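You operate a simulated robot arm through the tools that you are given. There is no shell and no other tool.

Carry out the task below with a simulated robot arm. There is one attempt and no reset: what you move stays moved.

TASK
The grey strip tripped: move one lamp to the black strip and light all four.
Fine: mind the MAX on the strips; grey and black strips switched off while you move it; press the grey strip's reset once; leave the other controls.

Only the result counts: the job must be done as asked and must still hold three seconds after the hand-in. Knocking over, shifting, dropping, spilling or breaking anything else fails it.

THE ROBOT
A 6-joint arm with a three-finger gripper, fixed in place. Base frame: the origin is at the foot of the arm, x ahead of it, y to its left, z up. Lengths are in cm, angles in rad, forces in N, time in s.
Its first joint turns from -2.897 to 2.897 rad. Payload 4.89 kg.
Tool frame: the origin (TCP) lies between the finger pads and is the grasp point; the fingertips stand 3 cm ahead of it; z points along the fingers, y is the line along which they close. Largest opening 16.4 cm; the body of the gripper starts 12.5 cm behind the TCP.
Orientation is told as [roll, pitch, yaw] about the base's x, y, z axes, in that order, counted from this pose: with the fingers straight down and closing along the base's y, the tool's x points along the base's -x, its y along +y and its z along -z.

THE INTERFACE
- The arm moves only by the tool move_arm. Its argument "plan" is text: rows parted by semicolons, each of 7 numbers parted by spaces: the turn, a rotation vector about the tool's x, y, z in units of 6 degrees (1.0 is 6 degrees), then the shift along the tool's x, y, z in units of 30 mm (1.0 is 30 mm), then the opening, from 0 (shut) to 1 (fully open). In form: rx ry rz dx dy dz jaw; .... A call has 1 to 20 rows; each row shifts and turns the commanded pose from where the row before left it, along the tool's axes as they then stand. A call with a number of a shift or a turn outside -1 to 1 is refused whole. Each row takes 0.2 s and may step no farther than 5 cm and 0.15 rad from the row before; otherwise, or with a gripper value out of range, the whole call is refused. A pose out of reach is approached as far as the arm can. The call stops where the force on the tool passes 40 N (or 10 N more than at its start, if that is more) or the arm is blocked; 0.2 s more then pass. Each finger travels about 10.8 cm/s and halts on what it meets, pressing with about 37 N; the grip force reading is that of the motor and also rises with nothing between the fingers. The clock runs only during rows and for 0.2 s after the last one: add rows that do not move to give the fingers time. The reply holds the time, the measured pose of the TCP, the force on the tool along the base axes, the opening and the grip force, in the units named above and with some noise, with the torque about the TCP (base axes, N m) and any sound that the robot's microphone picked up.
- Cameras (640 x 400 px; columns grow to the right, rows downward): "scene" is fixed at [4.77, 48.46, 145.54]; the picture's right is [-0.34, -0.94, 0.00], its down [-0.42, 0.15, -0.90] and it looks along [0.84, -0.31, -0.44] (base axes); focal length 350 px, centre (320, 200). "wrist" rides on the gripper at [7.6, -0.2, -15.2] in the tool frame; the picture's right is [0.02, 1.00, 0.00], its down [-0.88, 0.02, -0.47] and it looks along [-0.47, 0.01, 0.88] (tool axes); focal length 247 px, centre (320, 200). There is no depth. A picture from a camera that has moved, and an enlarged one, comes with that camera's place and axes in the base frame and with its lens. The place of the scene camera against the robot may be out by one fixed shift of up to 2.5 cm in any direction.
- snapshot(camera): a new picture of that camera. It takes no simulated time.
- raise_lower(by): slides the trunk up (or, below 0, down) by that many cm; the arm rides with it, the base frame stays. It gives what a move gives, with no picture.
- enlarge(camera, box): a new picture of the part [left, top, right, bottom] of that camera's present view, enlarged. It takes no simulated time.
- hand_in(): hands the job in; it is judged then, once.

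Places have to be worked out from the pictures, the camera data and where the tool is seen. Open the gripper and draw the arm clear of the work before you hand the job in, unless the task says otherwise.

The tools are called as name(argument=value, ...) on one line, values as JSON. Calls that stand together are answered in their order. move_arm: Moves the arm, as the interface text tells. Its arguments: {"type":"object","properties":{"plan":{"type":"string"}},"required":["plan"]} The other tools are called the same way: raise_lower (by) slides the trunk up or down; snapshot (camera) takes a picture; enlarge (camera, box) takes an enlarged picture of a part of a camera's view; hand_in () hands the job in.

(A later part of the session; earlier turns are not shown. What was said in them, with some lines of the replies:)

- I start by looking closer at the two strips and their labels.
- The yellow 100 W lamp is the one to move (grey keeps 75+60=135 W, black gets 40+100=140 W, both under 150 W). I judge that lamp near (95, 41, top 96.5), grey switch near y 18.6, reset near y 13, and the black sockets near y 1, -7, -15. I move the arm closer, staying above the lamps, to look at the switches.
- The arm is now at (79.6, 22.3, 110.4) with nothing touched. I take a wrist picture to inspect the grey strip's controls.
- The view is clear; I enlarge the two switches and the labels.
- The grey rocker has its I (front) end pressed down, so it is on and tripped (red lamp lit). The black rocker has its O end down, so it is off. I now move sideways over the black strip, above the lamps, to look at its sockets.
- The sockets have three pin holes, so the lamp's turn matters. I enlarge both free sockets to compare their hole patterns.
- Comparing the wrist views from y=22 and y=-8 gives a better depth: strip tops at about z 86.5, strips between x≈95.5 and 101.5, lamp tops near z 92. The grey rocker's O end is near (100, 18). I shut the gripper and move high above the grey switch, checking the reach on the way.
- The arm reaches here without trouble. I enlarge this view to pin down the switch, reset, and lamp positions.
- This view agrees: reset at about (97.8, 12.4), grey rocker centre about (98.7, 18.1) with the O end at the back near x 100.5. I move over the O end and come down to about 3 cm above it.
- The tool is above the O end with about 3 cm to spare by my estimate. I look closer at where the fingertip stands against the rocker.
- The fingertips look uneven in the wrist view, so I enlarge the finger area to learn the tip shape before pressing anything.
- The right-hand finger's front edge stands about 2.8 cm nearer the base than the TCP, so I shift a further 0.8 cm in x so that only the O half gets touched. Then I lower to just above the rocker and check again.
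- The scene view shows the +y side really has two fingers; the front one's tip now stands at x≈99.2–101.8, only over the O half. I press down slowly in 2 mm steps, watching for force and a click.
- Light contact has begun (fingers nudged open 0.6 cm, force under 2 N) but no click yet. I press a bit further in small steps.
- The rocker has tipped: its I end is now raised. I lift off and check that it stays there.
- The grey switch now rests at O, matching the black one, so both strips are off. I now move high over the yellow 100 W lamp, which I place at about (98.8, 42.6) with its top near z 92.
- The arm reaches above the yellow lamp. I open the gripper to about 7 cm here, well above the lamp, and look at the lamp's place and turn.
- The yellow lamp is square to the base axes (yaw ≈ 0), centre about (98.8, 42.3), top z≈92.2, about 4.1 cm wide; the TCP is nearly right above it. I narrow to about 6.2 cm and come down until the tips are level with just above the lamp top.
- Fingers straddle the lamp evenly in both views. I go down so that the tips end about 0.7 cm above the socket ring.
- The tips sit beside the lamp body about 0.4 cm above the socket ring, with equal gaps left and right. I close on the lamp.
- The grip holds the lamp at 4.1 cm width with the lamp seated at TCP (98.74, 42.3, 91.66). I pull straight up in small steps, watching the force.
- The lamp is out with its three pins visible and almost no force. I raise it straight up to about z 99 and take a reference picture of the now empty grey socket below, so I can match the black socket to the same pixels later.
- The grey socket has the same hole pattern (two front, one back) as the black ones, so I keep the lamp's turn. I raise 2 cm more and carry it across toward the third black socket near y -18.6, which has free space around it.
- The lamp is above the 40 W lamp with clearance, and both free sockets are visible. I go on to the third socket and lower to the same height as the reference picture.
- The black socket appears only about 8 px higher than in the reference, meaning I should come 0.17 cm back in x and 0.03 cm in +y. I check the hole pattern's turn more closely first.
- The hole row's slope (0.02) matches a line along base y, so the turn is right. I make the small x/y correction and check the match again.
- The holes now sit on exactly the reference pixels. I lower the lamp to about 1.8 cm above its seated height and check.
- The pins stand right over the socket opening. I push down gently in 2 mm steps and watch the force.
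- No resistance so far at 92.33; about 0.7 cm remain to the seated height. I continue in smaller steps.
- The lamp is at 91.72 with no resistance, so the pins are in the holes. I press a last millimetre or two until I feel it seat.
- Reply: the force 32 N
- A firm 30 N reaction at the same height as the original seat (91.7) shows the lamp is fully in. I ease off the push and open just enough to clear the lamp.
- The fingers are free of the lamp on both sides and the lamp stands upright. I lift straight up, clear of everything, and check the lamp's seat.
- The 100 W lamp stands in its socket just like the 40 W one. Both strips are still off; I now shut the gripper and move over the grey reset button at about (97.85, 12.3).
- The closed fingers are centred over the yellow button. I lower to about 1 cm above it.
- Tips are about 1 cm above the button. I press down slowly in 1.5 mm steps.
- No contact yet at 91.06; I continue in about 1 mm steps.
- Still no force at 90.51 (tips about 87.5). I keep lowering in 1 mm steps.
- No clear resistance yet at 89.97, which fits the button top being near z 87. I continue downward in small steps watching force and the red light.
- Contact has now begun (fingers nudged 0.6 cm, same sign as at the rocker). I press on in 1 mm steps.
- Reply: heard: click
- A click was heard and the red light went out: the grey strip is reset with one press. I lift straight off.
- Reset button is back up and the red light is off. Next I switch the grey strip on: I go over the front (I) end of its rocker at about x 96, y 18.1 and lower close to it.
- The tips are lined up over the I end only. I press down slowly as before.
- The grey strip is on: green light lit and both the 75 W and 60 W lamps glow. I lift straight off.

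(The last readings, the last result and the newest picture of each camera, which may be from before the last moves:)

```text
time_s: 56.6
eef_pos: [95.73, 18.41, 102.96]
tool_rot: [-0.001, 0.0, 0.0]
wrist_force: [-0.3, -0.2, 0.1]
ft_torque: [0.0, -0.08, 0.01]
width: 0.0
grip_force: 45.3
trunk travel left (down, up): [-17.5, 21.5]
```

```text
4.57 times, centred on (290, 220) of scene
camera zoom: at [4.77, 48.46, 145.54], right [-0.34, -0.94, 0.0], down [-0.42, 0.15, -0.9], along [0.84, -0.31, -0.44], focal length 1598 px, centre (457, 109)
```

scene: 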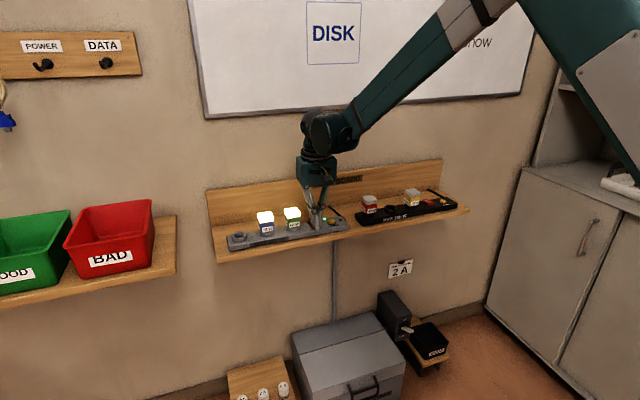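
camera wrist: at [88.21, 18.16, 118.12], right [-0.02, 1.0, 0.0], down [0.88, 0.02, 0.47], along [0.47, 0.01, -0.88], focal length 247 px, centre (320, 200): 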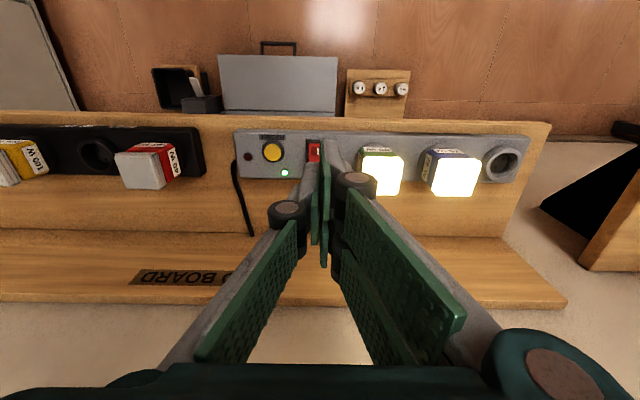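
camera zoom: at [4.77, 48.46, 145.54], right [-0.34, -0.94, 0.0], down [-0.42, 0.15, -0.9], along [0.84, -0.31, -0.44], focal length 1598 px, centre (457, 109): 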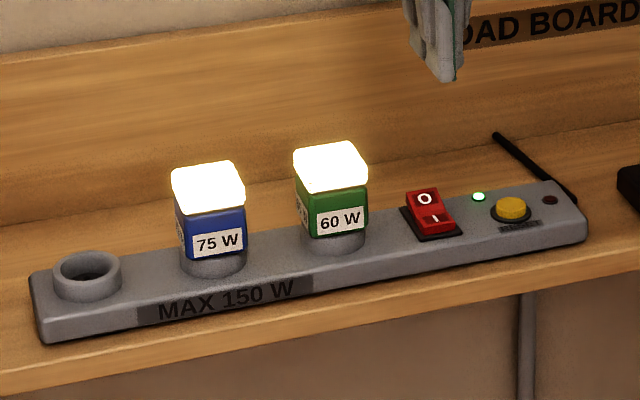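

The grey strip stays on with both lamps lit. I move across, high above the lamps, to the black strip's switch near y -25.95.

move_arm(plan="0 0 0 0 -0.6 0 0; 0 0 0 0 -0.95 0 0; 0 0 0 0 -0.95 0 0; 0 0 0 0 -0.95 0 0; 0 0 0 0 -0.95 0 0; 0 0 0 0 -0.95 0 0; 0 0 0 0 -0.95 0 0; 0 0 0 0 -0.95 0 0; 0 0 0 0 -0.95 0 0; 0 0 0 0 -0.95 0 0; 0 0 0 0 -0.95 0 0; 0 0 0 0 -0.95 0 0; 0 0 0 0 -0.95 0 0; 0 0 0 0 -0.95 0 0; 0 0 0 0 -0.95 0 0; 0 0 0 0 -0.85 0 0; 0 0 0 -0.04 0 0 0; 0 0 0 0 0 0 0")

snapshot(camera="wrist")

enlarge(camera="wrist", box=[240, 100, 400, 200])

enlarge(camera="scene", box=[360, 160, 460, 225])

```text
time_s: 60.4
eef_pos: [96.09, -25.94, 102.92]
tool_rot: [0.0, 0.0, 0.001]
wrist_force: [0.1, -0.6, -0.3]
ft_torque: [0.03, -0.03, -0.01]
width: 0.01
grip_force: 44.7
trunk travel left (down, up): [-17.5, 21.5]
```

```text
taken
camera wrist: at [88.5, -26.18, 118.08], right [-0.02, 1.0, 0.0], down [0.88, 0.02, 0.47], along [0.47, 0.01, -0.88], focal length 247 px, centre (320, 200)
```

wrist: 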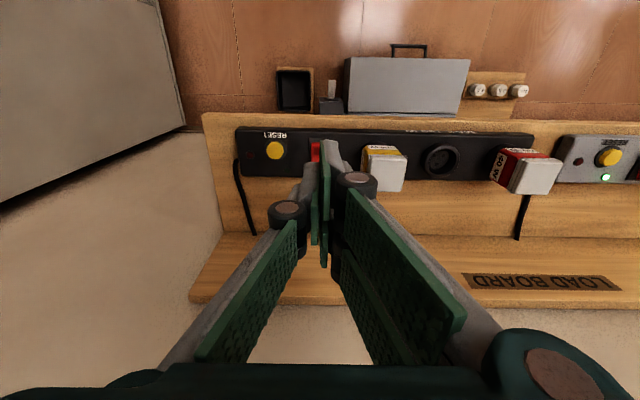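

```text
4.00 times, centred on (320, 150) of wrist
camera zoom: at [88.5, -26.18, 118.08], right [-0.02, 1.0, 0.0], down [0.88, 0.02, 0.47], along [0.47, 0.01, -0.88], focal length 988 px, centre (320, 400)
```

zoom: 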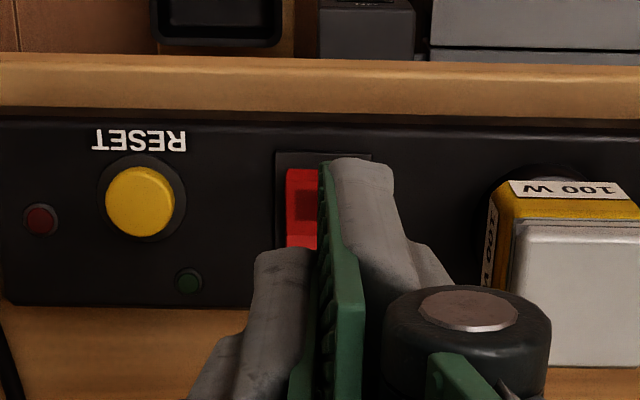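

```text
6.15 times, centred on (410, 192) of scene
camera zoom: at [4.77, 48.46, 145.54], right [-0.34, -0.94, 0.0], down [-0.42, 0.15, -0.9], along [0.84, -0.31, -0.44], focal length 2151 px, centre (-234, 246)
```

zoom: 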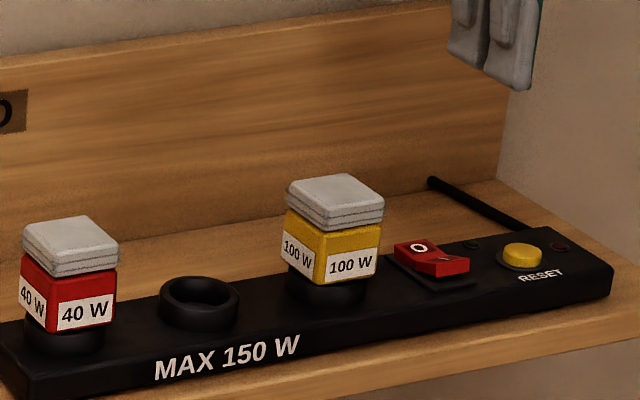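

The tool lines up with the black rocker in y, and the 100 W lamp is well clear of the knuckles. I lower to about 1.5 cm above the rocker's I end.

move_arm(plan="0 0 0 0.05 0 0.5 0; 0 0 0 0 0 0.5 0; 0 0 0 0 0 0.5 0; 0 0 0 0 0 0.5 0; 0 0 0 0 0 0.5 0; 0 0 0 0 0 0.5 0; 0 0 0 0 0 0.5 0; 0 0 0 0 0 0 0")

snapshot(camera="wrist")

enlarge(camera="scene", box=[380, 165, 460, 225])

```text
time_s: 62.2
eef_pos: [95.98, -26.15, 92.34]
tool_rot: [0.001, -0.001, 0.001]
wrist_force: [-0.1, 0.2, -0.6]
ft_torque: [0.0, 0.02, 0.02]
width: 0.0
grip_force: 45.4
trunk travel left (down, up): [-17.5, 21.5]
```

```text
taken
camera wrist: at [88.45, -26.2, 107.59], right [-0.02, 1.0, 0.0], down [0.88, 0.02, 0.47], along [0.47, 0.01, -0.88], focal length 247 px, centre (320, 200)
```

wrist: 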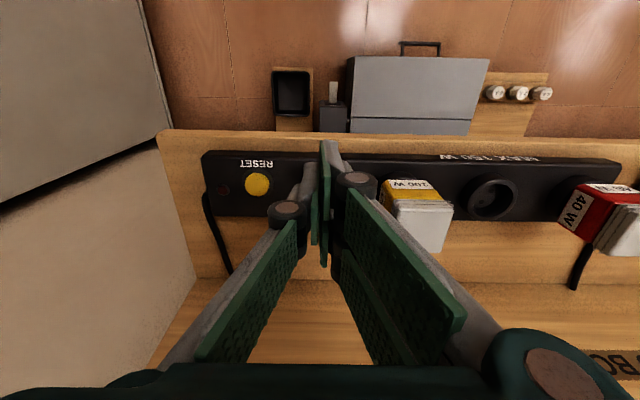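

```text
6.67 times, centred on (420, 195) of scene
camera zoom: at [4.77, 48.46, 145.54], right [-0.34, -0.94, 0.0], down [-0.42, 0.15, -0.9], along [0.84, -0.31, -0.44], focal length 2331 px, centre (-347, 233)
```

zoom: 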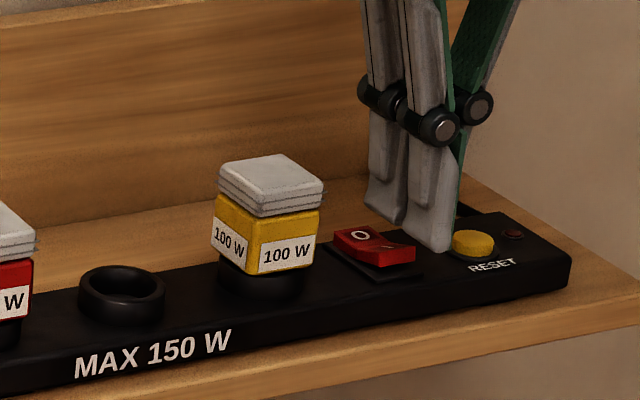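

Allowing for the oblique view, the tips sit over the black rocker's I end just as they did for the grey one. I press down slowly.

move_arm(plan="0 0 0 0 0 0.1 0; 0 0 0 0 0 0.1 0; 0 0 0 0 0 0.1 0; 0 0 0 0 0 0.1 0; 0 0 0 0 0 0.05 0; 0 0 0 0 0 0.05 0; 0 0 0 0 0 0.05 0; 0 0 0 0 0 0.05 0; 0 0 0 0 0 0.05 0; 0 0 0 0 0 0.03 0")

enlarge(camera="scene", box=[360, 165, 460, 225])

```text
time_s: 64.4
eef_pos: [95.96, -25.99, 90.31]
tool_rot: [0.002, -0.001, -0.001]
wrist_force: [0.2, 0.1, 0.1]
ft_torque: [0.0, 0.01, -0.02]
width: 0.0
grip_force: 45.6
trunk travel left (down, up): [-17.5, 21.5]
```

```text
6.40 times, centred on (410, 195) of scene
camera zoom: at [4.77, 48.46, 145.54], right [-0.34, -0.94, 0.0], down [-0.42, 0.15, -0.9], along [0.84, -0.31, -0.44], focal length 2237 px, centre (-256, 232)
```

zoom: 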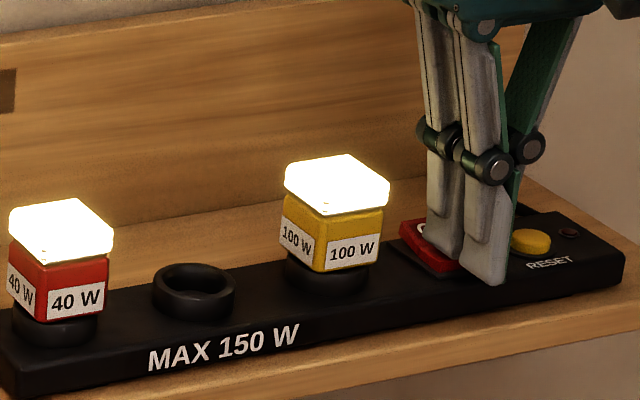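

The black strip is on: both the 40 W and 100 W lamps glow. I lift straight up and then draw the arm back clear of the board while opening the gripper.

move_arm(plan="0 0 0 0 0 -0.2 0; 0 0 0 0 0 -0.6 0; 0 0 0 0 0 -0.8 0; 0 0 0 0 0 -0.9 0; 0 0 0 0 0 -0.9 0; 0 0 0 0 0 -0.9 0; 0 0 0 0.5 0 -0.7 0; 0 0 0 0.9 0 -0.4 0; 0 0 0 0.9 0 -0.3 0.2; 0 0 0 0.9 0 -0.3 0.4; 0 0 0 0.9 0 -0.3 0.5; 0 0 0 0.9 0 -0.3 0.5; 0 0 0 0.9 0 -0.3 0.5; 0 0 0 0.9 0 0 0.5; 0 0 0 0 0 0 0.5")

snapshot(camera="scene")

enlarge(camera="scene", box=[210, 170, 350, 258])

enlarge(camera="scene", box=[345, 165, 470, 243])

snapshot(camera="wrist")

```text
time_s: 67.6
eef_pos: [75.29, -25.99, 110.89]
tool_rot: [0.0, -0.001, 0.0]
wrist_force: [0.2, -0.2, 1.2]
ft_torque: [0.0, -0.1, 0.01]
width: 8.2
grip_force: 0.1
trunk travel left (down, up): [-17.5, 21.5]
```

```text
taken
```

scene: 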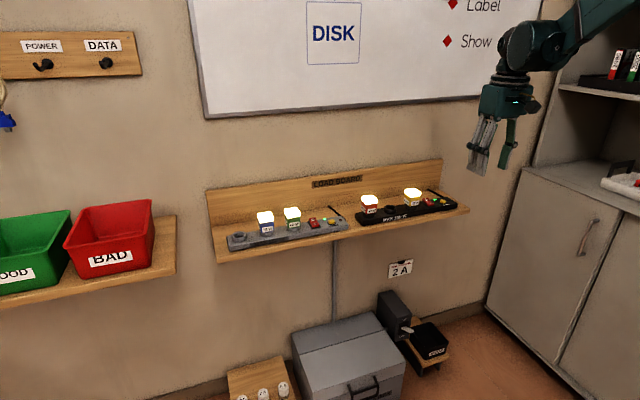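

```text
4.55 times, centred on (280, 214) of scene
camera zoom: at [4.77, 48.46, 145.54], right [-0.34, -0.94, 0.0], down [-0.42, 0.15, -0.9], along [0.84, -0.31, -0.44], focal length 1589 px, centre (502, 136)
```

zoom: 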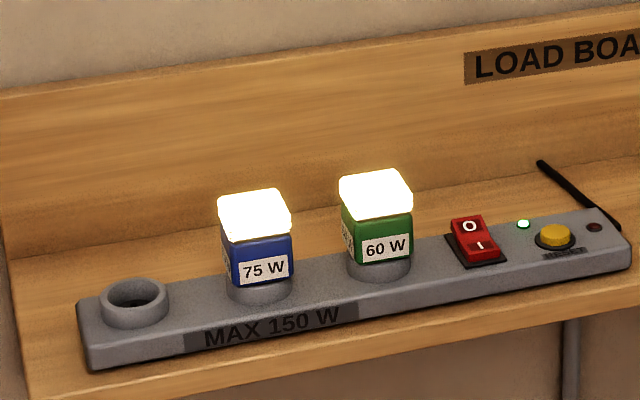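

```text
5.12 times, centred on (408, 204) of scene
camera zoom: at [4.77, 48.46, 145.54], right [-0.34, -0.94, 0.0], down [-0.42, 0.15, -0.9], along [0.84, -0.31, -0.44], focal length 1790 px, centre (-128, 180)
```

zoom: 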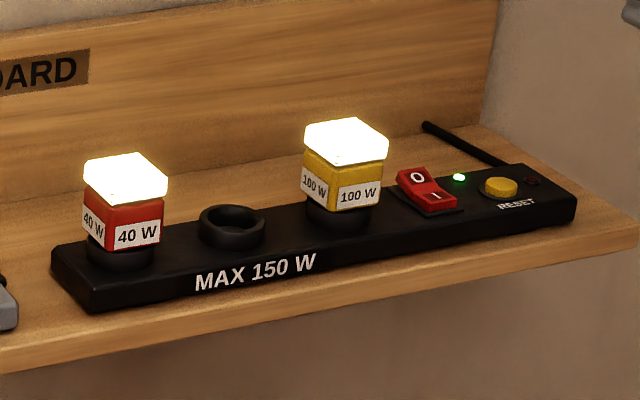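

```text
taken
camera wrist: at [67.72, -26.16, 126.17], right [-0.02, 1.0, 0.0], down [0.88, 0.02, 0.47], along [0.47, 0.01, -0.88], focal length 247 px, centre (320, 200)
```

wrist: 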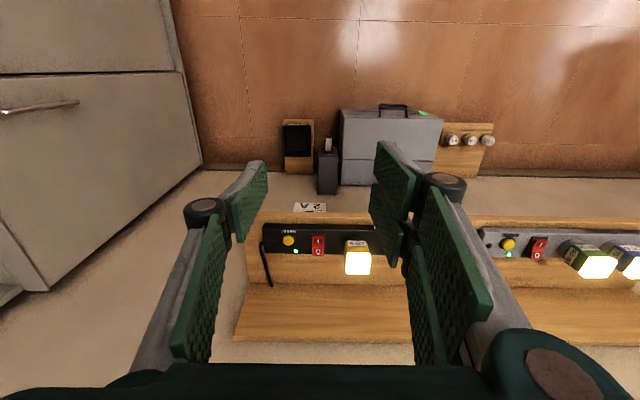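

All four lamps are lit, both green lights are on, and no red light shows; the gripper is open and clear. I let a few seconds pass to make sure nothing trips again.

move_arm(plan="0 0 0 0 0 0 0.7; 0 0 0 0 0 0 0.9; 0 0 0 0 0 0 1; 0 0 0 0 0 0 1; 0 0 0 0 0 0 1; 0 0 0 0 0 0 1; 0 0 0 0 0 0 1; 0 0 0 0 0 0 1; 0 0 0 0 0 0 1; 0 0 0 0 0 0 1; 0 0 0 0 0 0 1; 0 0 0 0 0 0 1; 0 0 0 0 0 0 1; 0 0 0 0 0 0 1; 0 0 0 0 0 0 1; 0 0 0 0 0 0 1; 0 0 0 0 0 0 1; 0 0 0 0 0 0 1")

enlarge(camera="scene", box=[210, 150, 470, 270])

```text
time_s: 71.4
eef_pos: [75.4, -26.06, 110.98]
tool_rot: [0.0, 0.0, 0.001]
wrist_force: [-0.2, 0.0, -0.3]
ft_torque: [-0.05, -0.04, -0.01]
width: 16.38
grip_force: 0.0
trunk travel left (down, up): [-17.5, 21.5]
```

```text
2.46 times, centred on (340, 210) of scene
camera zoom: at [4.77, 48.46, 145.54], right [-0.34, -0.94, 0.0], down [-0.42, 0.15, -0.9], along [0.84, -0.31, -0.44], focal length 860 px, centre (271, 175)
```

zoom: 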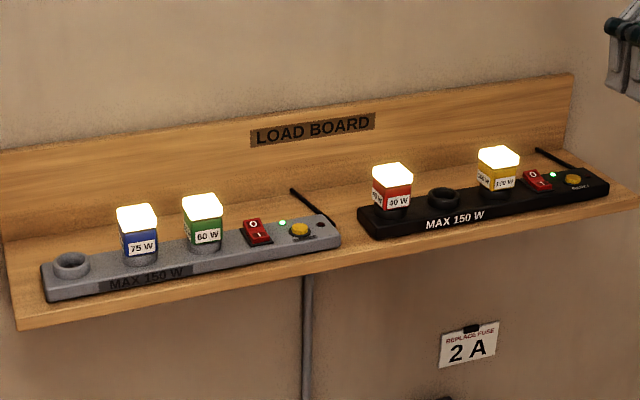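

After almost four more seconds all four lamps still glow, the strips carry 135 W and 140 W, and the arm is clear with the gripper open. I hand in.

hand_in()

```text
The job is handed in.
```

All four lamps are lit. The 100 W lamp is now in the black strip, and the job is handed in.

- **Loads:** the grey strip now carries 135 W (75 + 60) and the black strip 140 W (40 + 100). Both are under the 150 W MAX.
- **Switches:** I turned the grey strip off before moving the lamp; the black one was already off. Both went back on only after the lamp was in place.
- **Reset:** I pressed the grey strip's reset once. It clicked and the red light went out. I left the black strip's reset alone.
- **Last check:** nearly four seconds after I drew the arm back, both green lights were on, nothing had tripped again, and nothing else looked moved. The gripper was open and clear of the board.
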